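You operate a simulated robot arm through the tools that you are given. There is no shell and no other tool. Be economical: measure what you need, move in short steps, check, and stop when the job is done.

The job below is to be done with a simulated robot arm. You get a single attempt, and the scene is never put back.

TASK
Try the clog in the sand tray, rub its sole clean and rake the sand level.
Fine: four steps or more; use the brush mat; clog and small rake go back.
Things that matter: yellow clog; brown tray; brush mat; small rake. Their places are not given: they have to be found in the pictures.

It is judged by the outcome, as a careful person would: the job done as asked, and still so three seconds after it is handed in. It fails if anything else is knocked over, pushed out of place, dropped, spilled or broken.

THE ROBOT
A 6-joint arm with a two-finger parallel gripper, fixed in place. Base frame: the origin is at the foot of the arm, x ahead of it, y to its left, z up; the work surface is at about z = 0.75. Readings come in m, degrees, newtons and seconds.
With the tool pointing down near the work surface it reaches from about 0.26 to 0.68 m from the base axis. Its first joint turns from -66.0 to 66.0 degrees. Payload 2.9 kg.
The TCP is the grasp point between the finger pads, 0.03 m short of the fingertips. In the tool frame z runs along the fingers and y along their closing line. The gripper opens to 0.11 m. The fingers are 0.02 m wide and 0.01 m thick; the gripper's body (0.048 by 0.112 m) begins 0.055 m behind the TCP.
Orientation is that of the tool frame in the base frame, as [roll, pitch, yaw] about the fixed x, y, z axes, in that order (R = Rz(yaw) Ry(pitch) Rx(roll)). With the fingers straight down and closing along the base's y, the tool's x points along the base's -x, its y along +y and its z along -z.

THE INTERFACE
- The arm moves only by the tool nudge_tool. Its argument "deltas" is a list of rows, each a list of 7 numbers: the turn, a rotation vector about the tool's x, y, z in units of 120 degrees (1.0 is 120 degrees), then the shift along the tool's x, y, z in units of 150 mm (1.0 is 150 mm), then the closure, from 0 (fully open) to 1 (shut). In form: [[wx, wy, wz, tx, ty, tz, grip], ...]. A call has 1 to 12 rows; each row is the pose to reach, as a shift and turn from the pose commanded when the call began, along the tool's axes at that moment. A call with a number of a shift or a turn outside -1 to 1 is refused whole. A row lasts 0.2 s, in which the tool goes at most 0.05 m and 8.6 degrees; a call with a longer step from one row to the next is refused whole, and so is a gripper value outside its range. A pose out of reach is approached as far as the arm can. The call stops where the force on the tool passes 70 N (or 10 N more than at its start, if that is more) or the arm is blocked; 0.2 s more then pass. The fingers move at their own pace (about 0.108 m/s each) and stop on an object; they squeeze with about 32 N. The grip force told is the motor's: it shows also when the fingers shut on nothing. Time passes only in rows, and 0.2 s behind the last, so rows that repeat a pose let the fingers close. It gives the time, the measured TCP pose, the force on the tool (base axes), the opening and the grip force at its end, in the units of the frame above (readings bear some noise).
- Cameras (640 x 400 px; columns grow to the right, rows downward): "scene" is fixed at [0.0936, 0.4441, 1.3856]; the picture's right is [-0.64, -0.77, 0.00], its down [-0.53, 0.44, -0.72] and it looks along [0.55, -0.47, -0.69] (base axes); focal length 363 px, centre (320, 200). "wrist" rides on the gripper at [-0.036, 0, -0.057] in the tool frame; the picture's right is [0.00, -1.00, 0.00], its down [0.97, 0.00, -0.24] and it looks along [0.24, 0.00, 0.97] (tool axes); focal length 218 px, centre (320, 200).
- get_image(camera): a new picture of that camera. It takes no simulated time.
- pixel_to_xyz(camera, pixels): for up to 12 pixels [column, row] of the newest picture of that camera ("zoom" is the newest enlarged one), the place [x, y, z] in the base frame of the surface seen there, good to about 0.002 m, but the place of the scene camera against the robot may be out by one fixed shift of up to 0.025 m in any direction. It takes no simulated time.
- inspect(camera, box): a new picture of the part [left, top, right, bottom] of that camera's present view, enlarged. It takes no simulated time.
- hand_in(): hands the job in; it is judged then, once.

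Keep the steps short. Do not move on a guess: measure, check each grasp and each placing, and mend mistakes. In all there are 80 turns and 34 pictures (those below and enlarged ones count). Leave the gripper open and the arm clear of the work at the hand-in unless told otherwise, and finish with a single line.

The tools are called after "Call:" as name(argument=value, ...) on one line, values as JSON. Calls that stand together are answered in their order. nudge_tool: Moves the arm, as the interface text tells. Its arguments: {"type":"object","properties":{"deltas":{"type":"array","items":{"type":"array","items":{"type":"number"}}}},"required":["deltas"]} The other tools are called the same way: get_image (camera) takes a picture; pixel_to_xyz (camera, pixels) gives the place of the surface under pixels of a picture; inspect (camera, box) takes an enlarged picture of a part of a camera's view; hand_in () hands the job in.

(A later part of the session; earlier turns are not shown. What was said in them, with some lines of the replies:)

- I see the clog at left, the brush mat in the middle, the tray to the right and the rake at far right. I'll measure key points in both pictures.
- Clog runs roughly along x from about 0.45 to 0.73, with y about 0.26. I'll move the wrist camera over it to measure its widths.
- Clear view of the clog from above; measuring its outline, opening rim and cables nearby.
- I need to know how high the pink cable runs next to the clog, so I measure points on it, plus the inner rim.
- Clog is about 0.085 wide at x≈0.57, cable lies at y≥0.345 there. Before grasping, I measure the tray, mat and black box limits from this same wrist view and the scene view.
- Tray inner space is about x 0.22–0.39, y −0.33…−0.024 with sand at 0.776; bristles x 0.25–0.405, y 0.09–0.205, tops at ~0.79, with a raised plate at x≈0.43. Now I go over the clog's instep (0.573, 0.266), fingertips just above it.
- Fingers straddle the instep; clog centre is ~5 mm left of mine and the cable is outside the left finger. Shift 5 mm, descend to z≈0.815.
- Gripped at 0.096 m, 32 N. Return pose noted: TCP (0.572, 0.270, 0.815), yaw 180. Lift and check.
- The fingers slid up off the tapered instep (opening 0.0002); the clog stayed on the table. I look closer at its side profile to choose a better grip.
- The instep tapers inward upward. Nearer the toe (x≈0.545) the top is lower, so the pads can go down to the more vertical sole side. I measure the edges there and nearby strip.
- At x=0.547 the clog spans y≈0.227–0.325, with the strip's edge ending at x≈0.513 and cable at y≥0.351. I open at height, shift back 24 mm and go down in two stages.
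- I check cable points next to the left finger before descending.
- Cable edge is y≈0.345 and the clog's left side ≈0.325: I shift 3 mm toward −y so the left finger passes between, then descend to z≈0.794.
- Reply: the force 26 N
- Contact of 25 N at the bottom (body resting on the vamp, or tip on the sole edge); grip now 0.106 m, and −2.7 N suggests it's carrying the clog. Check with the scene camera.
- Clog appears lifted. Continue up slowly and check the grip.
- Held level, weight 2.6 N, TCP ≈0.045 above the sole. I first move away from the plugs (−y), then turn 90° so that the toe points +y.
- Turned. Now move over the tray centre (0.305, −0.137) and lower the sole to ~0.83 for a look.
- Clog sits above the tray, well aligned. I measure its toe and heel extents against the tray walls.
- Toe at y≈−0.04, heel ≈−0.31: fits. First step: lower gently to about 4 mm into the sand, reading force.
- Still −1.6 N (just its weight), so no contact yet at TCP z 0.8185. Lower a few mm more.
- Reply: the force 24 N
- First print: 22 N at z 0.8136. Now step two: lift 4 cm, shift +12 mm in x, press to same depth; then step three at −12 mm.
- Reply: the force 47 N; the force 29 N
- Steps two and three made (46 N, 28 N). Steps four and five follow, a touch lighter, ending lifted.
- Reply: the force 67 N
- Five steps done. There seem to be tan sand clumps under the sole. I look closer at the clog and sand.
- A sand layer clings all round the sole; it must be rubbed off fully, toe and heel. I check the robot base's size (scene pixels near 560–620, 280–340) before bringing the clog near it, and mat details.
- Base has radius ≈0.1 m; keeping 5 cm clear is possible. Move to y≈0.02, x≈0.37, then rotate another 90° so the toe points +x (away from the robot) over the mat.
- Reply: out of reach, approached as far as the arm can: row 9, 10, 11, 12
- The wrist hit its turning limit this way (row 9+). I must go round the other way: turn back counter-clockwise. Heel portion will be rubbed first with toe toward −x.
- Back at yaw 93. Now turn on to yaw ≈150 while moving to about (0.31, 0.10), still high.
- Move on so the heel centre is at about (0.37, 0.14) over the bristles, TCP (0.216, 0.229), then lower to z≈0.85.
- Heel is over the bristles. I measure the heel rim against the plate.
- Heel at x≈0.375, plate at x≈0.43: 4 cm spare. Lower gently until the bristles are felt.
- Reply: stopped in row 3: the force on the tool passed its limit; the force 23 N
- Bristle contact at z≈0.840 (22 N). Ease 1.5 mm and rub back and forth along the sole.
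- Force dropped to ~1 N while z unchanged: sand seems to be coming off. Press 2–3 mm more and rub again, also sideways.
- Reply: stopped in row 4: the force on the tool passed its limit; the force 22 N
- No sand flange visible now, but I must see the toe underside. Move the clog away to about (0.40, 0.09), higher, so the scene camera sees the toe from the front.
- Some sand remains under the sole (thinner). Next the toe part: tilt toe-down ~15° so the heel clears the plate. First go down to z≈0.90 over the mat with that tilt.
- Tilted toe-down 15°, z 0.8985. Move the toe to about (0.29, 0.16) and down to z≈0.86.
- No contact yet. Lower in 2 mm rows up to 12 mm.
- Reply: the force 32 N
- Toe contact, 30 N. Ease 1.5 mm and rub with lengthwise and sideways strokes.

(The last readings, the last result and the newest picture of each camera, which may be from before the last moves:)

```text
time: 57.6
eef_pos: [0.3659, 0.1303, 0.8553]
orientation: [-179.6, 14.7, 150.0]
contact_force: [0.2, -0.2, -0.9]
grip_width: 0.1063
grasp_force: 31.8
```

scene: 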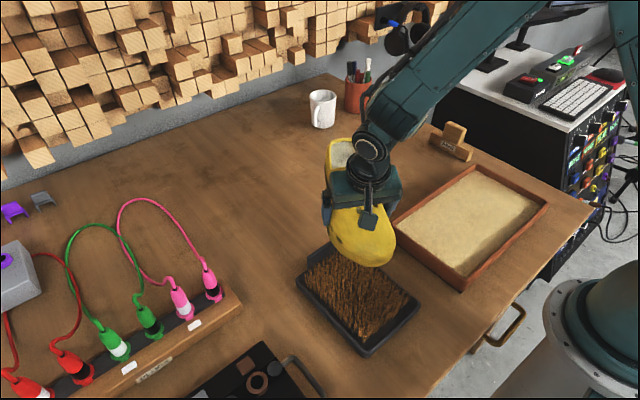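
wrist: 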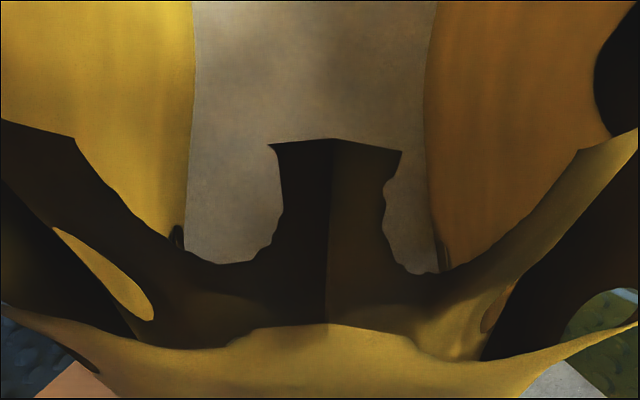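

Contact vanished after rubbing. Lift and swing the toe up ~55° to show the underside to the scene camera.

Call:
nudge_tool(deltas=[[0, 0, 0, -0.05, 0, -0.2, 1], [0, 0.06, 0, -0.1, 0, -0.4, 1], [0, 0.13, 0, -0.15, 0, -0.6, 1], [0, 0.2, 0, -0.2, 0, -0.8, 1], [0, 0.27, 0, -0.255, 0, -0.967, 1], [0, 0.34, 0, -0.255, 0, -0.967, 1], [0, 0.41, 0, -0.255, 0, -0.967, 1], [0, 0.48, 0, -0.255, 0, -0.967, 1], [0, 0.54, 0, -0.255, 0, -0.967, 1], [0, 0.6, 0, -0.255, 0, -0.967, 1], [0, 0.6, 0, -0.255, 0, -0.967, 1]])

Call:
inspect(camera="scene", box=[230, 50, 480, 300])

```text
time: 60.0
eef_pos: [0.3206, 0.135, 0.9687]
orientation: [-179.6, -57.1, 149.5]
contact_force: [4.0, -1.1, 9.0]
grip_width: 0.106
grasp_force: 32.4
out of reach, approached as far as the arm can: row 9, 10, 11
```

```text
1.60 times, centred on (355, 175) of scene
```

zoom: 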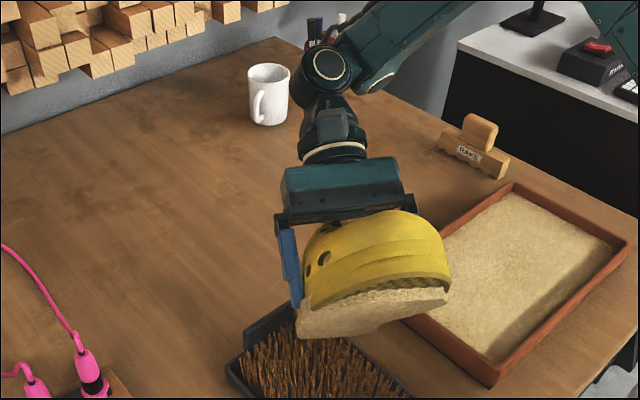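

Toe tip is now clean (tread visible), sand remains behind it: the dirt is local, so the forefoot needs flat rubbing with toe +x. A 9 N contact shows the heel is touching below, so lift straight up first, then level.

Call:
nudge_tool(deltas=[[0, 0, 0, 0.15, 0, -0.1, 1], [0, 0, 0, 0.3, 0, -0.2, 1], [0, 0, 0, 0.448, 0, -0.29, 1], [0, -0.07, 0, 0.448, 0, -0.29, 1], [0, -0.14, 0, 0.448, 0, -0.29, 1], [0, -0.21, 0, 0.448, 0, -0.29, 1], [0, -0.28, 0, 0.448, 0, -0.29, 1], [0, -0.35, 0, 0.448, 0, -0.29, 1], [0, -0.42, 0, 0.448, 0, -0.29, 1], [0, -0.476, 0, 0.448, 0, -0.29, 1], [0, -0.476, 0, 0.448, 0, -0.29, 1]])

Call:
get_image(camera="scene")

```text
time: 62.4
eef_pos: [0.3205, 0.1336, 1.049]
orientation: [-179.6, -0.1, 149.9]
contact_force: [0.2, -0.5, -2.3]
grip_width: 0.1062
grasp_force: 32.5
out of reach, approached as far as the arm can: row 1, 2, 3, 4
```

```text
8 pictures are left
```

scene: 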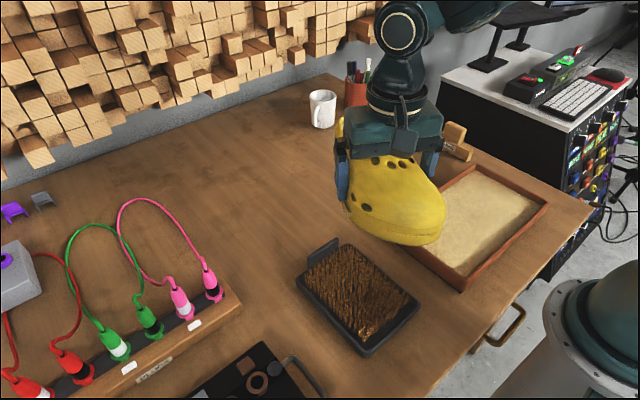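

The mat hasn't moved. Now turn ~206° counter-clockwise in place (z 1.05, above everything).

Call:
nudge_tool(deltas=[[0, 0, -0.0715, 0, 0, 0, 1], [0, 0, -0.143, 0, 0, 0, 1], [0, 0, -0.2145, 0, 0, 0, 1], [0, 0, -0.286, 0, 0, 0, 1], [0, 0, -0.3575, 0, 0, 0, 1], [0, 0, -0.429, 0, 0, 0, 1], [0, 0, -0.5005, 0, 0, 0, 1], [0, 0, -0.572, 0, 0, 0, 1], [0, 0, -0.6435, 0, 0, 0, 1], [0, 0, -0.715, 0, 0, 0, 1], [0, 0, -0.7865, 0, 0, 0, 1], [0, 0, -0.858, 0, 0, 0, 1]])

Call:
nudge_tool(deltas=[[0, 0, -0.0715, 0, 0, 0, 1], [0, 0, -0.143, 0, 0, 0, 1], [0, 0, -0.2145, 0, 0, 0, 1], [0, 0, -0.286, 0, 0, 0, 1], [0, 0, -0.3575, 0, 0, 0, 1], [0, 0, -0.429, 0, 0, 0, 1], [0, 0, -0.5005, 0, 0, 0, 1], [0, 0, -0.572, 0, 0, 0, 1], [0, 0, -0.6435, 0, 0, 0, 1], [0, 0, -0.715, 0, 0, 0, 1], [0, 0, -0.7865, 0, 0, 0, 1], [0, 0, -0.858, 0, 0, 0, 1]])

```text
time: 65.0
eef_pos: [0.3203, 0.1325, 1.0498]
orientation: [179.8, -0.4, -107.1]
contact_force: [0.0, 0.8, -1.5]
grip_width: 0.1061
grasp_force: 32.1
```

```text
time: 67.6
eef_pos: [0.3198, 0.1329, 1.049]
orientation: [179.7, 0.4, -4.0]
contact_force: [-0.1, -0.1, -1.2]
grip_width: 0.106
grasp_force: 31.7
```

Toe now points +x. Descend over the mat to TCP (0.29, 0.15), z≈0.90, then on to just above contact.

Call:
nudge_tool(deltas=[[0, 0, 0, -0.1, -0.06, 0.2, 1], [0, 0, 0, -0.2, -0.12, 0.4, 1], [0, 0, 0, -0.2, -0.12, 0.6, 1], [0, 0, 0, -0.2, -0.12, 0.8, 1], [0, 0, 0, -0.2, -0.12, 1.0, 1], [0, 0, 0, -0.2, -0.12, 1.0, 1]])

Call:
nudge_tool(deltas=[[0, 0, 0, 0, 0, 0.2, 1], [0, 0, 0, 0, 0, 0.36, 1], [0, 0, 0, 0, 0, 0.373, 1], [0, 0, 0, 0, 0, 0.387, 1], [0, 0, 0, 0, 0, 0.4, 1], [0, 0, 0, 0, 0, 0.4, 1]])

Call:
get_image(camera="scene")

```text
time: 69.0
eef_pos: [0.2883, 0.1532, 0.898]
orientation: [179.7, 0.2, -4.2]
contact_force: [0.1, 0.0, -1.4]
grip_width: 0.1058
grasp_force: 32.2
```

```text
time: 70.2
eef_pos: [0.2907, 0.1526, 0.841]
orientation: [-179.9, 0.2, -4.0]
contact_force: [-2.6, -5.3, 21.2]
grip_width: 0.1055
grasp_force: 32.2
stopped in row 6: the force on the tool passed its limit (the readings are from after the stop); the commanded pose is now the measured one
```

```text
7 pictures are left
```

scene: 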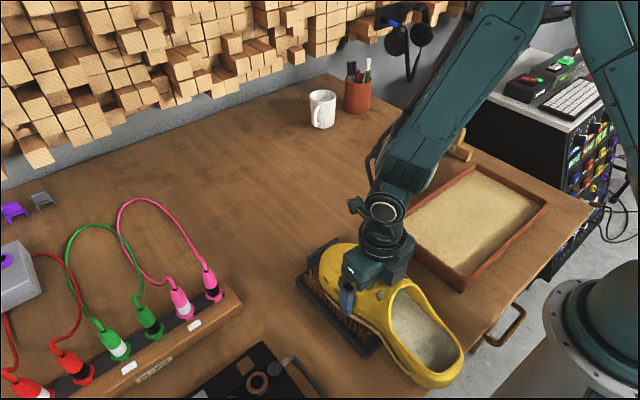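

Clog lies flat on the bristles, toe next to the plate, contact 21 N at z 0.841. Rub backward (−x) and sideways.

Call:
nudge_tool(deltas=[[0, 0, 0, -0.1, 0, -0.008, 1], [0, 0, 0, -0.22, 0, -0.005, 1], [0, 0, 0, -0.33, 0, 0, 1], [0, 0, 0, -0.2, 0, 0, 1], [0, 0, 0, -0.08, 0, 0, 1], [0, 0, 0, 0.02, 0, 0, 1], [0, 0, 0, -0.1, 0, 0.003, 1], [0, 0, 0, -0.22, 0, 0.003, 1], [0, 0, 0, -0.33, 0, 0.005, 1], [0, 0, 0, -0.2, 0, 0.005, 1], [0, 0, 0, -0.08, 0, 0.005, 1], [0, 0, 0, 0.02, 0, 0.005, 1]])

Call:
nudge_tool(deltas=[[0, 0, 0, -0.05, 0.1, 0.005, 1], [0, 0, 0, -0.05, 0.2, 0.005, 1], [0, 0, 0, -0.05, 0.07, 0.005, 1], [0, 0, 0, -0.05, -0.07, 0.005, 1], [0, 0, 0, -0.05, -0.2, 0.005, 1], [0, 0, 0, -0.17, -0.2, 0.005, 1], [0, 0, 0, -0.3, -0.15, 0.005, 1], [0, 0, 0, -0.3, 0, 0.005, 1], [0, 0, 0, -0.3, 0.15, 0.005, 1], [0, 0, 0, -0.17, 0.15, 0.005, 1], [0, 0, 0, -0.05, 0.1, 0.005, 1], [0, 0, 0, 0, 0, 0.005, 1]])

```text
time: 72.8
eef_pos: [0.2946, 0.1552, 0.8437]
orientation: [-179.9, 0.4, -4.1]
contact_force: [-6.6, 1.2, 13.8]
grip_width: 0.1058
grasp_force: 31.6
```

```text
time: 73.6
eef_pos: [0.2877, 0.1325, 0.8433]
orientation: [179.1, 0.0, -4.3]
contact_force: [-1.8, -4.3, 19.9]
grip_width: 0.1059
grasp_force: 31.8
stopped in row 3: the force on the tool passed its limit (the readings are from after the stop); the commanded pose is now the measured one
```

Force peaked while moving sideways; ease 1 mm and repeat the sideways strokes more slowly.

Call:
nudge_tool(deltas=[[0, 0, 0, 0, -0.05, -0.008, 1], [0, 0, 0, 0, -0.13, -0.008, 1], [0, 0, 0, 0, -0.21, -0.008, 1], [0, 0, 0, -0.1, -0.25, -0.008, 1], [0, 0, 0, -0.2, -0.2, -0.008, 1], [0, 0, 0, -0.25, -0.12, -0.008, 1], [0, 0, 0, -0.25, -0.04, -0.008, 1], [0, 0, 0, -0.15, 0, -0.008, 1], [0, 0, 0, -0.05, -0.05, -0.008, 1], [0, 0, 0, 0, -0.12, -0.008, 1], [0, 0, 0, 0, -0.2, -0.008, 1], [0, 0, 0, 0, -0.12, -0.008, 1]])

Call:
nudge_tool(deltas=[[0, 0, 0, -0.1, 0, 0.005, 1], [0, 0, 0, -0.2, 0, 0.005, 1], [0, 0, 0, -0.32, 0, 0.005, 1], [0, 0, 0, -0.44, 0, 0.008, 1], [0, 0, 0, -0.32, 0, 0.008, 1], [0, 0, 0, -0.2, 0, 0.008, 1], [0, 0, 0, -0.1, 0, 0.008, 1], [0, 0, 0, 0, 0, 0.008, 1], [0, 0, 0, -0.1, 0, 0.008, 1], [0, 0, 0, -0.22, 0, 0.008, 1], [0, 0, 0, -0.34, 0, 0.008, 1], [0, 0, 0, -0.2, 0, 0.008, 1]])

```text
time: 76.2
eef_pos: [0.2887, 0.1502, 0.8449]
orientation: [179.1, 0.0, -4.4]
contact_force: [-1.0, 0.4, -1.5]
grip_width: 0.1057
grasp_force: 31.8
```

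```text
time: 78.8
eef_pos: [0.2592, 0.1495, 0.8422]
orientation: [179.0, 0.0, -4.4]
contact_force: [-0.1, 0.7, -1.9]
grip_width: 0.1057
grasp_force: 32.4
```

No contact at 0.842 now, a sign that sand has come off. Lower ~4 mm more and stroke again.

Call:
nudge_tool(deltas=[[0, 0, 0, 0.05, 0, 0.01, 1], [0, 0, 0, 0.1, 0, 0.018, 1], [0, 0, 0, 0.2, 0, 0.024, 1], [0, 0, 0, 0.1, 0, 0.028, 1], [0, 0, 0, 0, 0, 0.03, 1], [0, 0, 0, -0.1, 0, 0.03, 1], [0, 0, 0, 0, 0, 0.03, 1], [0, 0, 0, 0.1, 0, 0.03, 1], [0, 0, 0, 0.2, 0.05, 0.03, 1], [0, 0, 0, 0.1, 0.05, 0.03, 1], [0, 0, 0, 0.1, -0.05, 0.03, 1], [0, 0, 0, 0.1, -0.1, 0.03, 1]])

```text
time: 79.6
eef_pos: [0.2785, 0.1521, 0.8408]
orientation: [179.3, 0.8, -4.0]
contact_force: [-2.4, -3.7, 19.6]
grip_width: 0.1058
grasp_force: 32.0
stopped in row 3: the force on the tool passed its limit (the readings are from after the stop); the commanded pose is now the measured one
```

Contact resumes at 0.8408. I stroke at that height, eased ~0.7 mm.

Call:
nudge_tool(deltas=[[0, 0, 0, -0.1, 0, -0.004, 1], [0, 0, 0, -0.2, 0, -0.004, 1], [0, 0, 0, -0.3, 0, -0.004, 1], [0, 0, 0, -0.2, 0, -0.004, 1], [0, 0, 0, -0.1, 0, -0.004, 1], [0, 0, 0, 0, 0, -0.004, 1], [0, 0, 0, 0.08, 0, -0.004, 1], [0, 0, 0, 0, 0.08, -0.004, 1], [0, 0, 0, -0.1, 0.08, -0.004, 1], [0, 0, 0, -0.1, 0, -0.004, 1], [0, 0, 0, -0.1, -0.1, -0.004, 1], [0, 0, 0, 0, -0.1, -0.004, 1]])

Call:
nudge_tool(deltas=[[0, 0, 0, 0, 0, -0.1, 1], [0, 0, 0, 0, 0, -0.3, 1], [0, 0, 0, 0, 0, -0.5, 1], [0, 0, 0, 0, 0, -0.75, 1], [0, 0, 0, 0, 0, -1, 1], [0, 0, 0, 0, 0, -1, 1]])

```text
time: 82.2
eef_pos: [0.2768, 0.1693, 0.8387]
orientation: [179.6, 1.2, -3.6]
contact_force: [-20.4, 3.2, 48.3]
grip_width: 0.1057
grasp_force: 32.2
```

```text
time: 83.6
eef_pos: [0.2832, 0.1709, 0.9886]
orientation: [179.3, 0.7, -4.0]
contact_force: [0.5, -1.0, -0.7]
grip_width: 0.1054
grasp_force: 31.9
```

Good firm rub (48 N). Now go back clockwise to yaw ≈150, farther out, to view the sole from the scene camera.

Call:
nudge_tool(deltas=[[0, 0, 0.0715, 0.08, 0.08, -0.05, 1], [0, 0, 0.143, 0.16, 0.16, -0.1, 1], [0, 0, 0.2145, 0.24, 0.24, -0.15, 1], [0, 0, 0.286, 0.32, 0.32, -0.2, 1], [0, 0, 0.3575, 0.4, 0.4, -0.25, 1], [0, 0, 0.429, 0.48, 0.48, -0.3, 1], [0, 0, 0.5005, 0.56, 0.56, -0.35, 1], [0, 0, 0.572, 0.64, 0.64, -0.4, 1], [0, 0, 0.6435, 0.72, 0.72, -0.45, 1], [0, 0, 0.715, 0.8, 0.8, -0.5, 1], [0, 0, 0.7865, 0.88, 0.88, -0.5, 1], [0, 0, 0.858, 0.95, 0.95, -0.5, 1]])

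Call:
nudge_tool(deltas=[[0, 0, 0.0715, 0, 0, 0, 1], [0, 0, 0.143, 0, 0, 0, 1], [0, 0, 0.2145, 0, 0, 0, 1], [0, 0, 0.286, 0, 0, 0, 1], [0, 0, 0.3575, 0, 0, 0, 1], [0, 0, 0.429, 0, 0, 0, 1], [0, 0, 0.5005, 0, 0, 0, 1], [0, 0, 0.572, 0, 0, 0, 1], [0, 0, 0.6435, 0, 0, 0, 1], [0, 0, 0.715, 0, 0, 0, 1], [0, 0, 0.7865, 0, 0, 0, 1], [0, 0, 0.858, 0, 0, 0, 1]])

Call:
nudge_tool(deltas=[[0, 0.07, 0, 0, 0, -0.1, 1], [0, 0.14, 0, 0, 0, -0.1, 1], [0, 0.21, 0, 0, 0, -0.1, 1], [0, 0.28, 0, 0, 0, -0.1, 1], [0, 0.35, 0, 0, 0, -0.1, 1], [0, 0.42, 0, 0, 0, -0.1, 1], [0, 0.48, 0, 0, 0, -0.1, 1], [0, 0.48, 0, 0, 0, -0.1, 1]])

Call:
inspect(camera="scene", box=[240, 30, 480, 260])

```text
time: 86.2
eef_pos: [0.4156, 0.0181, 1.066]
orientation: [179.5, -0.9, -107.1]
contact_force: [0.2, 0.4, -1.8]
grip_width: 0.1056
grasp_force: 32.6
```

```text
time: 88.8
eef_pos: [0.4154, 0.0164, 1.0654]
orientation: [-179.0, -0.3, 149.9]
contact_force: [-0.9, -0.2, -1.7]
grip_width: 0.1055
grasp_force: 32.3
```

```text
time: 90.6
eef_pos: [0.2959, 0.0462, 0.986]
orientation: [-178.3, -57.9, 148.5]
contact_force: [-0.4, 1.5, -1.4]
grip_width: 0.1053
grasp_force: 32.3
out of reach, approached as far as the arm can: row 3, 4, 5, 6, 7, 8
```

```text
1.74 times, centred on (360, 145) of scene
```

zoom: 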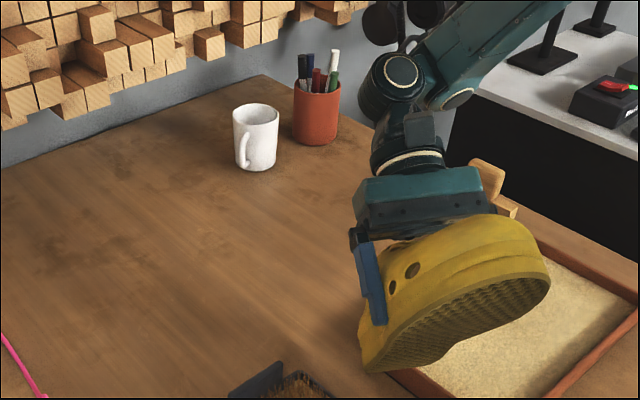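

The tread looks clean. I zoom in to make sure the heel end is clean as well.

Call:
inspect(camera="scene", box=[360, 140, 460, 250])

```text
3.64 times, centred on (410, 195) of scene
```

zoom: 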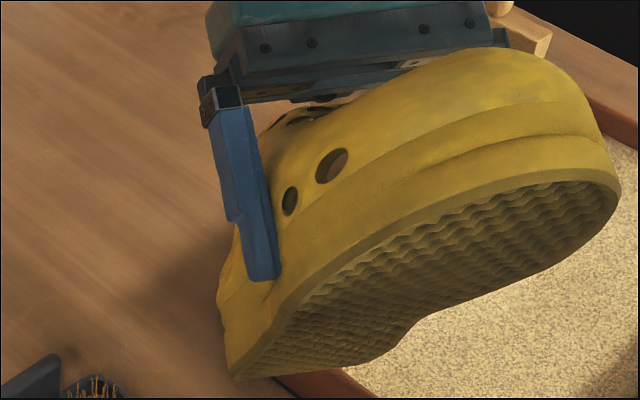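

Sole clean from toe to heel. Raise, level, then bring the clog home.

Call:
nudge_tool(deltas=[[0, 0, 0, 0.17, 0, -0.1, 1], [0, -0.07, 0, 0.339, 0, -0.213, 1], [0, -0.14, 0, 0.4, 0, -0.25, 1], [0, -0.21, 0, 0.4, 0, -0.25, 1], [0, -0.28, 0, 0.4, 0, -0.25, 1], [0, -0.35, 0, 0.4, 0, -0.25, 1], [0, -0.42, 0, 0.4, 0, -0.25, 1], [0, -0.4825, 0, 0.4, 0, -0.25, 1], [0, -0.4825, 0, 0.4, 0, -0.25, 1]])

```text
time: 92.6
eef_pos: [0.2981, 0.0424, 1.0596]
orientation: [-179.1, 0.1, 150.1]
contact_force: [-0.1, 0.1, -1.2]
grip_width: 0.1055
grasp_force: 32.2
out of reach, approached as far as the arm can: row 1, 2
```

Rotate to yaw 180 and travel back in two moves, staying high above the plugs.

Call:
nudge_tool(deltas=[[0, 0, -0.06, -0.06, 0.2, 0, 1], [0, 0, -0.12, -0.12, 0.4, 0, 1], [0, 0, -0.18, -0.2, 0.6, 0, 1], [0, 0, -0.249, -0.25, 0.8, 0, 1], [0, 0, -0.249, -0.3, 0.95, 0, 1], [0, 0, -0.249, -0.3, 0.95, 0, 1]])

Call:
nudge_tool(deltas=[[0, 0, 0, -0.2, 0.15, 0, 1], [0, 0, 0, -0.4, 0.3, 0, 1], [0, 0, 0, -0.6, 0.5, 0, 1], [0, 0, 0, -0.8, 0.7, 0, 1], [0, 0, 0, -0.927, 0.863, 0, 1], [0, 0, 0, -0.927, 0.863, 0.2, 1], [0, 0, 0, -0.927, 0.863, 0.4, 1], [0, 0, 0, -0.927, 0.863, 0.6, 1], [0, 0, 0, -0.927, 0.863, 0.8, 1], [0, 0, 0, -0.927, 0.863, 1.0, 1], [0, 0, 0, -0.927, 0.863, 1.0, 1]])

```text
time: 94.0
eef_pos: [0.4079, 0.1446, 1.0565]
orientation: [-179.2, -0.5, 179.9]
contact_force: [0.4, 0.3, -1.5]
grip_width: 0.1056
grasp_force: 32.8
```

```text
time: 96.4
eef_pos: [0.545, 0.2726, 0.9048]
orientation: [-179.3, -0.5, 179.9]
contact_force: [0.1, 0.2, -1.3]
grip_width: 0.1055
grasp_force: 32.0
```

Over the home spot at (0.545, 0.273). Lower to z≈0.80, then in 2 mm rows until the table is felt.

Call:
nudge_tool(deltas=[[0, 0, 0, -0.013, 0, 0.2, 1], [0, 0, 0, -0.013, 0, 0.4, 1], [0, 0, 0, -0.013, 0, 0.55, 1], [0, 0, 0, -0.013, 0, 0.65, 1], [0, 0, 0, -0.013, 0, 0.67, 1], [0, 0, 0, -0.013, 0, 0.69, 1], [0, 0, 0, -0.013, 0, 0.7, 1], [0, 0, 0, -0.013, 0, 0.7, 1]])

```text
time: 98.2
eef_pos: [0.5467, 0.2717, 0.8026]
orientation: [-179.4, -0.1, 180.0]
contact_force: [-7.6, -0.2, 22.9]
grip_width: 0.1055
grasp_force: 31.9
```

Table felt at 23 N. Open, let it settle, and rise slowly.

Call:
nudge_tool(deltas=[[0, 0, 0, 0, 0, 0, 0], [0, 0, 0, 0, 0, 0, 0], [0, 0, 0, 0, 0, 0, 0]])

Call:
nudge_tool(deltas=[[0, 0, 0, 0, 0, -0.05, 0], [0, 0, 0, 0, 0, -0.12, 0], [0, 0, 0, 0, 0, -0.2, 0], [0, 0, 0, 0, 0, -0.35, 0], [0, 0, 0, 0, 0, -0.6, 0], [0, 0, 0, 0, 0, -0.9, 0], [0, 0, 0, 0, 0, -0.9, 0]])

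Call:
get_image(camera="scene")

```text
time: 99.0
eef_pos: [0.5456, 0.2697, 0.7995]
orientation: [-179.2, -0.6, 179.9]
contact_force: [-0.7, 0.3, 0.0]
grip_width: 0.1101
grasp_force: 0.1
```

```text
time: 100.6
eef_pos: [0.5474, 0.2759, 0.9334]
orientation: [-179.2, -0.5, 179.9]
contact_force: [-0.1, -1.0, 0.1]
grip_width: 0.11
grasp_force: 0.1
```

```text
4 pictures are left
```

scene: 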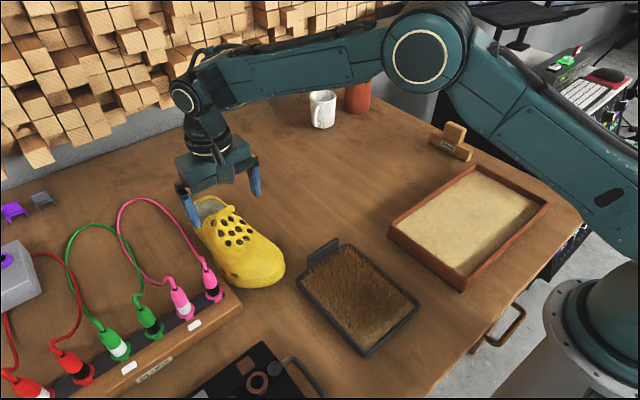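

Clog is back as it was, mat in place (with sand in bristles). Next the rake: I measure it in this picture while I travel toward it.

Call:
pixel_to_xyz(camera="scene", pixels=[[447, 124], [455, 121], [465, 127], [458, 132], [447, 136], [456, 142], [464, 140], [432, 138], [470, 157], [436, 146], [440, 132], [472, 150]])

Call:
nudge_tool(deltas=[[0, 0, 0, 0, -0.2, -0.1, 0], [0, 0, 0, 0.1, -0.4, -0.3, 0], [0, 0, 0, 0.2, -0.6, -0.4, 0], [0, 0, 0, 0.3, -0.8, -0.4, 0], [0, 0, 0, 0.3, -1.0, -0.4, 0], [0, 0, 0, 0.3, -1.0, -0.4, 0]])

Call:
nudge_tool(deltas=[[0, 0, 0, 0, -0.25, 0, 0], [0, 0, 0, 0, -0.5, 0, 0], [0, 0, 0, 0, -0.75, 0, 0], [0, 0, 0, 0, -1.0, 0, 0], [0, 0, 0, 0, -1.0, 0, 0]])

Call:
nudge_tool(deltas=[[0, 0, 0, 0, -0.25, 0, 0], [0, 0, 0, 0, -0.5, 0, 0], [0, 0, 0, 0, -0.75, 0, 0], [0, 0, 0, 0, -1.0, 0, 0], [0, 0, 0, 0, -1.0, 0, 0]])

```text
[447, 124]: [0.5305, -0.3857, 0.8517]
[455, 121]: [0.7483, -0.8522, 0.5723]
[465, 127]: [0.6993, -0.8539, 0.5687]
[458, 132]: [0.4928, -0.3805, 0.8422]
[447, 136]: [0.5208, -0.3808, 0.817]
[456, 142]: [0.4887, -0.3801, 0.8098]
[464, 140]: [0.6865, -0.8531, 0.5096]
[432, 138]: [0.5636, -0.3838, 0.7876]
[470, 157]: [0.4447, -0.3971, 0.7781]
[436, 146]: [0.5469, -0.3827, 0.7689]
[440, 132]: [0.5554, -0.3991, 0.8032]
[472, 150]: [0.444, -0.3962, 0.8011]
```

```text
time: 102.0
eef_pos: [0.5022, 0.124, 0.9977]
orientation: [-179.2, -0.5, 179.9]
contact_force: [-0.2, 1.0, 1.0]
grip_width: 0.1099
grasp_force: 0.0
```

```text
time: 103.2
eef_pos: [0.5039, -0.0271, 0.9967]
orientation: [-179.3, -0.5, -180.0]
contact_force: [0.8, -0.4, -0.8]
grip_width: 0.11
grasp_force: 0.1
```

```text
time: 104.4
eef_pos: [0.5039, -0.1778, 0.9997]
orientation: [-179.3, -0.5, -180.0]
contact_force: [-0.8, 0.5, 0.7]
grip_width: 0.1102
grasp_force: 0.0
```

Continue to above the rake (0.502, −0.39) and take a wrist picture.

Call:
nudge_tool(deltas=[[-0.006, -0.004, 0, 0, -0.25, 0, 0], [-0.006, -0.004, 0, 0, -0.5, 0, 0], [-0.006, -0.004, 0, 0, -0.75, 0, 0], [-0.006, -0.004, 0, 0, -1.0, 0, 0], [-0.006, -0.004, 0, 0, -1.0, 0, 0]])

Call:
nudge_tool(deltas=[[0, 0, 0, 0, -0.25, 0, 0], [0, 0, 0, 0.013, -0.41, 0, 0], [0, 0, 0, 0.013, -0.41, 0.15, 0], [0, 0, 0, 0.013, -0.41, 0.15, 0]])

Call:
get_image(camera="wrist")

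```text
time: 105.6
eef_pos: [0.502, -0.3262, 1.0039]
orientation: [180.0, 0.0, -180.0]
contact_force: [0.7, 1.6, 0.2]
grip_width: 0.1097
grasp_force: 0.0
```

```text
time: 106.6
eef_pos: [0.4995, -0.3889, 0.9833]
orientation: [-180.0, 0.0, 179.9]
contact_force: [-0.3, 0.3, -0.8]
grip_width: 0.1097
grasp_force: 0.0
```

```text
3 pictures are left
```

wrist: 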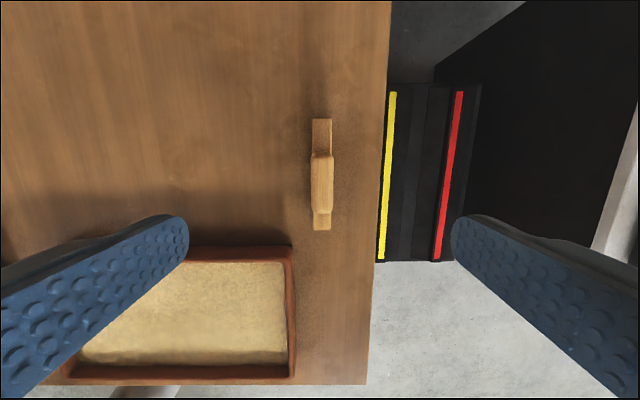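

Rake is a thin upright board, handle ~2 cm thick. Measure its edges, the tray's right end and the sand surface.

Call:
pixel_to_xyz(camera="wrist", pixels=[[322, 121], [322, 228], [315, 130], [329, 130], [315, 160], [331, 160], [317, 205], [330, 205], [322, 185], [288, 252], [292, 375], [280, 280]])

Call:
pixel_to_xyz(camera="wrist", pixels=[[200, 270], [240, 270], [240, 300], [240, 330], [200, 330], [160, 330], [120, 340], [200, 300], [280, 340], [270, 355], [150, 355], [200, 262]])

```text
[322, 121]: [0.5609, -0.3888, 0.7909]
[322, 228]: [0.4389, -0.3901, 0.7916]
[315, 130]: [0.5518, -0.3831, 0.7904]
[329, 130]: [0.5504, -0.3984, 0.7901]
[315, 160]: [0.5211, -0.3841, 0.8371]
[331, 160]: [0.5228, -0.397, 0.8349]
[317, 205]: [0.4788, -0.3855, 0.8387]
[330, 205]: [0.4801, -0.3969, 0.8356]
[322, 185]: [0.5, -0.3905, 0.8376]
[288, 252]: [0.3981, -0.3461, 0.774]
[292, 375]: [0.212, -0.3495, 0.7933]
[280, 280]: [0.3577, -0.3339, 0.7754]
```

```text
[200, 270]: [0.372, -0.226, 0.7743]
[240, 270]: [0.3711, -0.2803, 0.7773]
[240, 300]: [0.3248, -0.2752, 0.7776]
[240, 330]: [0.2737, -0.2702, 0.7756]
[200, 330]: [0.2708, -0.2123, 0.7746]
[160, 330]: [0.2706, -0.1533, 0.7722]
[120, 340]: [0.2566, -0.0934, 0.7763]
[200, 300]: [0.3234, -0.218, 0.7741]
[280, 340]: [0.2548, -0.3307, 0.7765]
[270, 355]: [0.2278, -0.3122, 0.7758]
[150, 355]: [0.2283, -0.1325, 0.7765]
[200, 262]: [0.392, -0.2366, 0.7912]
```

Rake: x 0.439–0.561, y centre −0.390, handle x 0.478–0.522, top 0.838. Descend to z≈0.815 over the handle, closing along y.

Call:
nudge_tool(deltas=[[0, 0, 0, 0, -0.007, 0.2, 0.2], [0, 0, 0, 0, -0.007, 0.4, 0.3], [0, 0, 0, 0, -0.007, 0.6, 0.3], [0, 0, 0, 0, -0.007, 0.8, 0.3], [0, 0, 0, 0, -0.007, 1.0, 0.3]])

Call:
nudge_tool(deltas=[[0, 0, 0, 0, 0, 0.1, 0.3], [0, 0, 0, 0, 0, 0.12, 0.3], [0, 0, 0, 0, 0, 0.12, 1], [0, 0, 0, 0, 0, 0.12, 1], [0, 0, 0, 0, 0, 0.12, 1], [0, 0, 0, 0, 0, 0.12, 1]])

```text
time: 107.8
eef_pos: [0.5, -0.3889, 0.8309]
orientation: [180.0, 0.1, 179.9]
contact_force: [-0.3, -0.6, 0.1]
grip_width: 0.0771
grasp_force: 0.1
```

```text
time: 109.2
eef_pos: [0.5005, -0.3864, 0.8114]
orientation: [-180.0, 0.0, 179.9]
contact_force: [1.1, 0.0, 0.2]
grip_width: 0.0216
grasp_force: 31.5
```

Rake gripped (0.0216 m); home TCP (0.500, −0.388, 0.8135). Lift and carry to the right end of the tray at x≈0.326.

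Call:
nudge_tool(deltas=[[0, 0, 0, 0, 0, -0.15, 1], [0, 0, 0, 0, 0, -0.4, 1], [0, 0, 0, 0, 0, -0.6, 1], [0, 0, 0, 0.2, 0.1, -0.6, 1], [0, 0, 0, 0.4, 0.2, -0.6, 1], [0, 0, 0, 0.6, 0.3, -0.6, 1], [0, 0, 0, 0.8, 0.3, -0.6, 1], [0, 0, 0, 1.0, 0.3, -0.6, 1], [0, 0, 0, 1.0, 0.3, -0.6, 1]])

Call:
nudge_tool(deltas=[[0, 0, 0, 0.16, 0.13, 0, 1], [0, 0, 0, 0.16, 0.13, 0.15, 1], [0, 0, 0, 0.16, 0.13, 0.3, 1], [0, 0, 0, 0.16, 0.13, 0.37, 1], [0, 0, 0, 0.16, 0.13, 0.37, 1]])

Call:
get_image(camera="scene")

```text
time: 111.2
eef_pos: [0.3474, -0.3459, 0.9017]
orientation: [-179.9, 0.0, 179.9]
contact_force: [1.4, -0.5, -0.6]
grip_width: 0.0215
grasp_force: 32.1
```

```text
time: 112.4
eef_pos: [0.3275, -0.3258, 0.8496]
orientation: [-179.8, 0.3, 179.9]
contact_force: [-4.3, -2.7, 15.6]
grip_width: 0.0219
grasp_force: 31.6
```

```text
2 pictures are left
```

scene: 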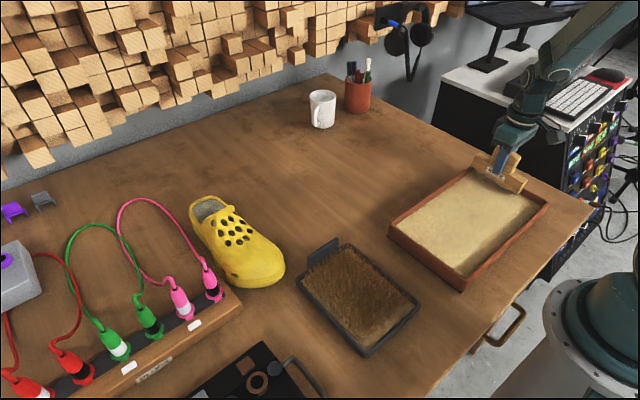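

15.6 N at z 0.8496 means the rake sits on a wall edge. Raise 1.5 cm, and measure the rake ends against the walls.

Call:
pixel_to_xyz(camera="scene", pixels=[[475, 160], [476, 166], [519, 190], [523, 184], [516, 178], [475, 168], [547, 203], [388, 224], [463, 289], [537, 205]])

Call:
nudge_tool(deltas=[[0, 0, 0, 0, 0, -0.05, 1], [0, 0, 0, 0, 0, -0.1, 1], [0, 0, 0, 0, 0, -0.1, 1]])

```text
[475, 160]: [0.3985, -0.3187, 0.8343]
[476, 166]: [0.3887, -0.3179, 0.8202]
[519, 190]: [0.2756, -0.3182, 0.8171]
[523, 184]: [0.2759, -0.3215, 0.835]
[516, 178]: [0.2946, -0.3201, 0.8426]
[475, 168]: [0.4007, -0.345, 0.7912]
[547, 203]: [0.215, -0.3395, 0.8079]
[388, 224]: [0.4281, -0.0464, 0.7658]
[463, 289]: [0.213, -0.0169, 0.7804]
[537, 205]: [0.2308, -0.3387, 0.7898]
```

```text
time: 113.2
eef_pos: [0.3251, -0.324, 0.8624]
orientation: [179.9, 0.0, 180.0]
contact_force: [0.3, -0.4, -1.2]
grip_width: 0.0219
grasp_force: 32.1
```

Far end overlapped the far wall by a few mm. Shift to x 0.315, y −0.318 and lower the edge to the sand (TCP ≈0.839).

Call:
nudge_tool(deltas=[[0, 0, 0, 0.067, 0.04, 0, 1], [0, 0, 0, 0.067, 0.04, 0.06, 1], [0, 0, 0, 0.067, 0.04, 0.12, 1], [0, 0, 0, 0.067, 0.04, 0.14, 1], [0, 0, 0, 0.067, 0.04, 0.153, 1], [0, 0, 0, 0.067, 0.04, 0.153, 1]])

```text
time: 114.6
eef_pos: [0.3148, -0.3192, 0.8397]
orientation: [180.0, 0.0, 179.9]
contact_force: [0.6, -0.5, -0.6]
grip_width: 0.0217
grasp_force: 32.2
```

Inside the tray now, no contact. Lower 2 mm more and feel.

Call:
nudge_tool(deltas=[[0, 0, 0, 0, 0, 0.007, 1], [0, 0, 0, 0, 0, 0.015, 1], [0, 0, 0, 0, 0, 0.015, 1]])

```text
time: 115.4
eef_pos: [0.3146, -0.3177, 0.8362]
orientation: [-180.0, 0.0, 179.8]
contact_force: [0.0, 0.2, -1.3]
grip_width: 0.0216
grasp_force: 32.2
```

Call:
nudge_tool(deltas=[[0, 0, 0, 0, 0, 0.01, 1], [0, 0, 0, 0, 0, 0.02, 1], [0, 0, 0, 0, 0, 0.027, 1], [0, 0, 0, 0, 0, 0.027, 1]])

```text
time: 116.4
eef_pos: [0.3152, -0.3175, 0.8322]
orientation: [-180.0, 0.0, 179.9]
contact_force: [-0.4, -0.1, -1.1]
grip_width: 0.0216
grasp_force: 32.1
```

No rigid contact even 4 mm lower, so the sand yields to the rake. I set the edge at about z 0.773 (TCP 0.8365), the mean sand level, and stroke the full length to the left.

Call:
nudge_tool(deltas=[[0, 0, 0, 0, 0, -0.027, 1], [0, 0, 0, 0, 0.2, -0.027, 1], [0, 0, 0, 0, 0.4, -0.027, 1], [0, 0, 0, 0, 0.6, -0.027, 1], [0, 0, 0, 0, 0.8, -0.027, 1], [0, 0, 0, 0, 1.0, -0.027, 1]])

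Call:
nudge_tool(deltas=[[0, 0, 0, 0, 0.2, 0, 1], [0, 0, 0, 0, 0.4, 0, 1], [0, 0, 0, 0, 0.6, 0, 1], [0, 0, 0, 0, 0.8, 0, 1], [0, 0, 0, 0, 0.83, 0, 1], [0, 0, 0, 0, 0.83, 0, 1]])

```text
time: 117.8
eef_pos: [0.3169, -0.1672, 0.8394]
orientation: [-180.0, 0.1, 179.9]
contact_force: [-0.7, 0.3, 0.5]
grip_width: 0.0217
grasp_force: 32.1
```

```text
time: 119.2
eef_pos: [0.3157, -0.0449, 0.836]
orientation: [-180.0, 0.1, 179.9]
contact_force: [-0.4, -0.1, -1.2]
grip_width: 0.0218
grasp_force: 31.6
```

Shift to the near lane (x≈0.282) and stroke back to the right.

Call:
nudge_tool(deltas=[[0, 0, 0, 0.12, 0, 0, 1], [0, 0, 0, 0.225, 0, 0, 1], [0, 0, 0, 0.225, -0.2, 0, 1], [0, 0, 0, 0.225, -0.4, 0, 1], [0, 0, 0, 0.225, -0.6, 0, 1], [0, 0, 0, 0.225, -0.8, 0, 1], [0, 0, 0, 0.225, -1.0, 0, 1]])

Call:
nudge_tool(deltas=[[0, 0, 0, 0, -0.2, 0, 1], [0, 0, 0, 0, -0.4, 0, 1], [0, 0, 0, 0, -0.6, 0, 1], [0, 0, 0, 0, -0.8, 0, 1], [0, 0, 0, 0, -0.83, 0, 1], [0, 0, 0, 0, -0.83, 0, 1]])

Call:
inspect(camera="scene", box=[370, 130, 570, 310])

```text
time: 120.8
eef_pos: [0.2823, -0.1921, 0.8396]
orientation: [-180.0, 0.0, 180.0]
contact_force: [0.7, -0.2, -1.9]
grip_width: 0.0216
grasp_force: 32.0
```

```text
time: 122.2
eef_pos: [0.2815, -0.3195, 0.8362]
orientation: [179.9, -0.1, 179.9]
contact_force: [-0.3, 0.2, -0.5]
grip_width: 0.0217
grasp_force: 32.0
```

```text
2.22 times, centred on (470, 220) of scene
```

zoom: 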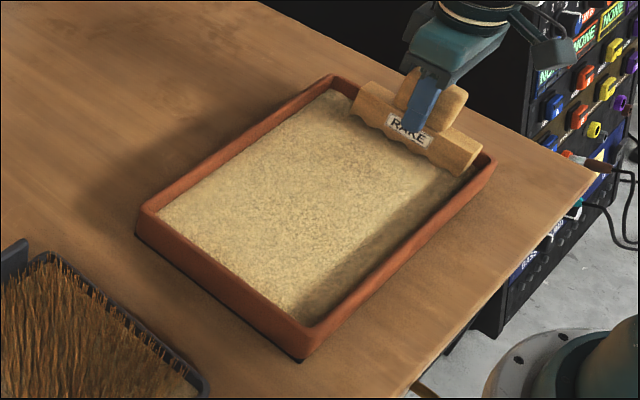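

The sand looks even. I check heights over the sand (scene z reads ~0.0135 high) and the rake's lower edge.

Call:
pixel_to_xyz(camera="zoom", pixels=[[330, 110], [380, 170], [430, 185], [280, 150], [330, 200], [380, 235], [230, 180], [280, 230], [330, 270], [190, 210], [240, 250], [295, 300]])

Call:
pixel_to_xyz(camera="zoom", pixels=[[360, 116], [375, 127], [395, 138], [415, 150], [440, 164], [458, 172], [400, 145], [420, 160], [300, 175], [350, 230], [260, 200], [310, 240]])

```text
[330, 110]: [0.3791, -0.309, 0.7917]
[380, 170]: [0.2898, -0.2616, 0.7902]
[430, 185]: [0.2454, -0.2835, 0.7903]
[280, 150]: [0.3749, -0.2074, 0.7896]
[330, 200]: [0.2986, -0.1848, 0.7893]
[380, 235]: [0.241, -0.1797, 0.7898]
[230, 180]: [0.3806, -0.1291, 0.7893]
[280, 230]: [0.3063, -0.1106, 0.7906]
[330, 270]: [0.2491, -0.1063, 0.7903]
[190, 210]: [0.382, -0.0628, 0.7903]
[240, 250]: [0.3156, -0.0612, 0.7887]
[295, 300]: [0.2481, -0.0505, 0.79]
```

```text
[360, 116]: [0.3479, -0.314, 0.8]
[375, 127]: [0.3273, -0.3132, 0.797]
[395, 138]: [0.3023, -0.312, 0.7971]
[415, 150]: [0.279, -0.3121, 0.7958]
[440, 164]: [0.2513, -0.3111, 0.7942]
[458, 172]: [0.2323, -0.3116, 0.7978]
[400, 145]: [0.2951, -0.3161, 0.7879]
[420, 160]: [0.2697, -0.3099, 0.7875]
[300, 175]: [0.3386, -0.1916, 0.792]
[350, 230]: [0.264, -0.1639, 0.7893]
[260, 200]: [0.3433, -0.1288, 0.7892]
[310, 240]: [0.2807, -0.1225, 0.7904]
```

Sand reads 0.789–0.792 everywhere (uniform within noise; the prints are gone). One more pair of strokes, finishing at the right end.

Call:
nudge_tool(deltas=[[0, 0, 0, 0, 0.2, 0, 1], [0, 0, 0, 0, 0.4, 0, 1], [0, 0, 0, 0, 0.6, 0, 1], [0, 0, 0, 0, 0.8, 0, 1], [0, 0, 0, 0, 1.0, 0, 1]])

Call:
nudge_tool(deltas=[[0, 0, 0, 0, 0.2, 0, 1], [0, 0, 0, 0, 0.4, 0, 1], [0, 0, 0, 0, 0.6, 0, 1], [0, 0, 0, 0, 0.82, 0, 1], [0, 0, 0, -0.12, 0.82, 0, 1], [0, 0, 0, -0.225, 0.82, 0, 1], [0, 0, 0, -0.225, 0.6, 0, 1], [0, 0, 0, -0.225, 0.4, 0, 1], [0, 0, 0, -0.225, 0.2, 0, 1], [0, 0, 0, -0.225, 0, 0, 1]])

Call:
nudge_tool(deltas=[[0, 0, 0, 0, -0.2, 0, 1], [0, 0, 0, 0, -0.4, 0, 1], [0, 0, 0, 0, -0.6, 0, 1], [0, 0, 0, 0, -0.8, 0, 1], [0, 0, 0, 0, -0.99, 0, 1], [0, 0, 0, 0, -0.99, 0, 1]])

```text
time: 123.4
eef_pos: [0.2838, -0.1666, 0.8376]
orientation: [179.9, 0.0, 179.9]
contact_force: [0.3, -0.7, -1.2]
grip_width: 0.0218
grasp_force: 31.8
```

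```text
time: 125.6
eef_pos: [0.3169, -0.1709, 0.8373]
orientation: [180.0, 0.0, -179.9]
contact_force: [0.8, 0.1, -1.0]
grip_width: 0.0218
grasp_force: 31.5
```

```text
time: 127.0
eef_pos: [0.3175, -0.3184, 0.8357]
orientation: [179.9, 0.0, 179.9]
contact_force: [-0.1, -0.2, -1.0]
grip_width: 0.0216
grasp_force: 31.6
```

Lift and carry the rake home.

Call:
nudge_tool(deltas=[[0, 0, 0, 0, 0, -0.2, 1], [0, 0, 0, 0, 0, -0.47, 1], [0, 0, 0, -0.2, -0.1, -0.47, 1], [0, 0, 0, -0.4, -0.2, -0.47, 1], [0, 0, 0, -0.6, -0.3, -0.47, 1], [0, 0, 0, -0.8, -0.4, -0.47, 1], [0, 0, 0, -1.0, -0.465, -0.47, 1], [0, 0, 0, -1.0, -0.465, -0.47, 1]])

Call:
nudge_tool(deltas=[[0, 0, 0, -0.1, 0, 0, 1], [0, 0, 0, -0.225, 0, 0, 1], [0, 0, 0, -0.225, 0, 0.2, 1], [0, 0, 0, -0.225, 0, 0.4, 1], [0, 0, 0, -0.225, 0, 0.53, 1], [0, 0, 0, -0.225, 0, 0.53, 1]])

```text
time: 128.8
eef_pos: [0.4686, -0.3833, 0.9072]
orientation: [-180.0, 0.0, 179.9]
contact_force: [0.0, 0.8, -0.2]
grip_width: 0.0215
grasp_force: 31.1
```

```text
time: 130.2
eef_pos: [0.499, -0.3862, 0.8249]
orientation: [-179.9, -0.1, 179.9]
contact_force: [0.1, 0.2, -2.0]
grip_width: 0.0218
grasp_force: 32.2
```

At (0.499, −0.387), z 0.825. Lower in small rows until the table is felt.

Call:
nudge_tool(deltas=[[0, 0, 0, 0, 0, 0.03, 1], [0, 0, 0, 0, 0, 0.055, 1], [0, 0, 0, 0, 0, 0.068, 1], [0, 0, 0, 0, 0, 0.078, 1], [0, 0, 0, 0, 0, 0.078, 1]])

```text
time: 131.4
eef_pos: [0.499, -0.3867, 0.8153]
orientation: [180.0, 0.0, 179.9]
contact_force: [0.1, 0.4, -1.0]
grip_width: 0.0216
grasp_force: 32.0
```

Call:
nudge_tool(deltas=[[0, 0, 0, 0, 0, 0.01, 1], [0, 0, 0, 0, 0, 0.02, 1], [0, 0, 0, 0, 0, 0.03, 1], [0, 0, 0, 0, 0, 0.03, 1]])

```text
time: 132.4
eef_pos: [0.5016, -0.3865, 0.8115]
orientation: [-179.7, 0.1, -180.0]
contact_force: [1.4, 0.0, 14.6]
grip_width: 0.022
grasp_force: 31.2
```

Table contact, 14.6 N: the rake stands. Open partly then fully, rise slowly.

Call:
nudge_tool(deltas=[[0, 0, 0, 0, 0, -0.005, 0.6], [0, 0, 0, 0, 0, -0.005, 0.5], [0, 0, 0, 0, 0, -0.005, 0.5], [0, 0, 0, 0, 0, -0.1, 0.5], [0, 0, 0, 0, 0, -0.25, 0.5], [0, 0, 0, 0, 0, -0.5, 0.3], [0, 0, 0, 0, 0, -0.75, 0], [0, 0, 0, 0, 0, -1.0, 0], [0, 0, 0, 0, 0, -1.0, 0]])

Call:
nudge_tool(deltas=[[0, 0, 0, 0.1, 0.25, -0.1, 0], [0, 0, 0, 0.2, 0.5, -0.2, 0], [0, 0, 0, 0.3, 0.75, -0.3, 0], [0, 0, 0, 0.3, 1.0, -0.4, 0], [0, 0, 0, 0.3, 1.0, -0.4, 0]])

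Call:
get_image(camera="scene")

```text
time: 134.4
eef_pos: [0.5014, -0.3884, 0.9592]
orientation: [180.0, -0.1, 179.9]
contact_force: [-0.1, 1.1, 0.7]
grip_width: 0.1098
grasp_force: 0.0
```

```text
time: 135.6
eef_pos: [0.454, -0.2363, 1.0204]
orientation: [180.0, 0.0, 179.9]
contact_force: [-1.0, -0.3, -0.1]
grip_width: 0.1099
grasp_force: 0.1
```

```text
0 pictures are left
```

scene: 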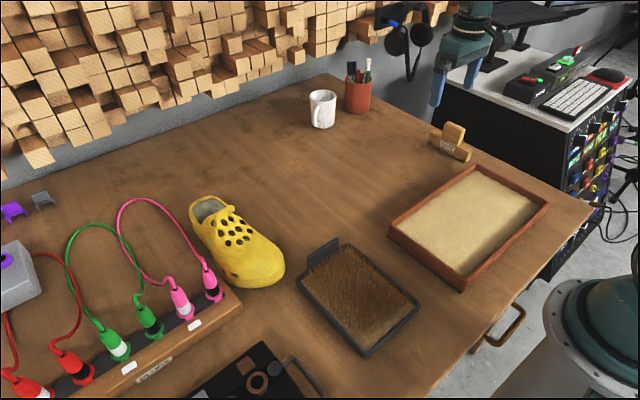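

Rake stands in its place (430–472, 122–160), the clog is back, the tray is level and the mat is unmoved. The gripper is open and clear, so I hand in.

Call:
hand_in()

```text
The job is handed in.
```

Handed in: I pressed the clog into the sand five times, rubbed its sole clean on the brush mat, raked the sand level, and put the clog (within a few millimetres) and the small rake back in their places.
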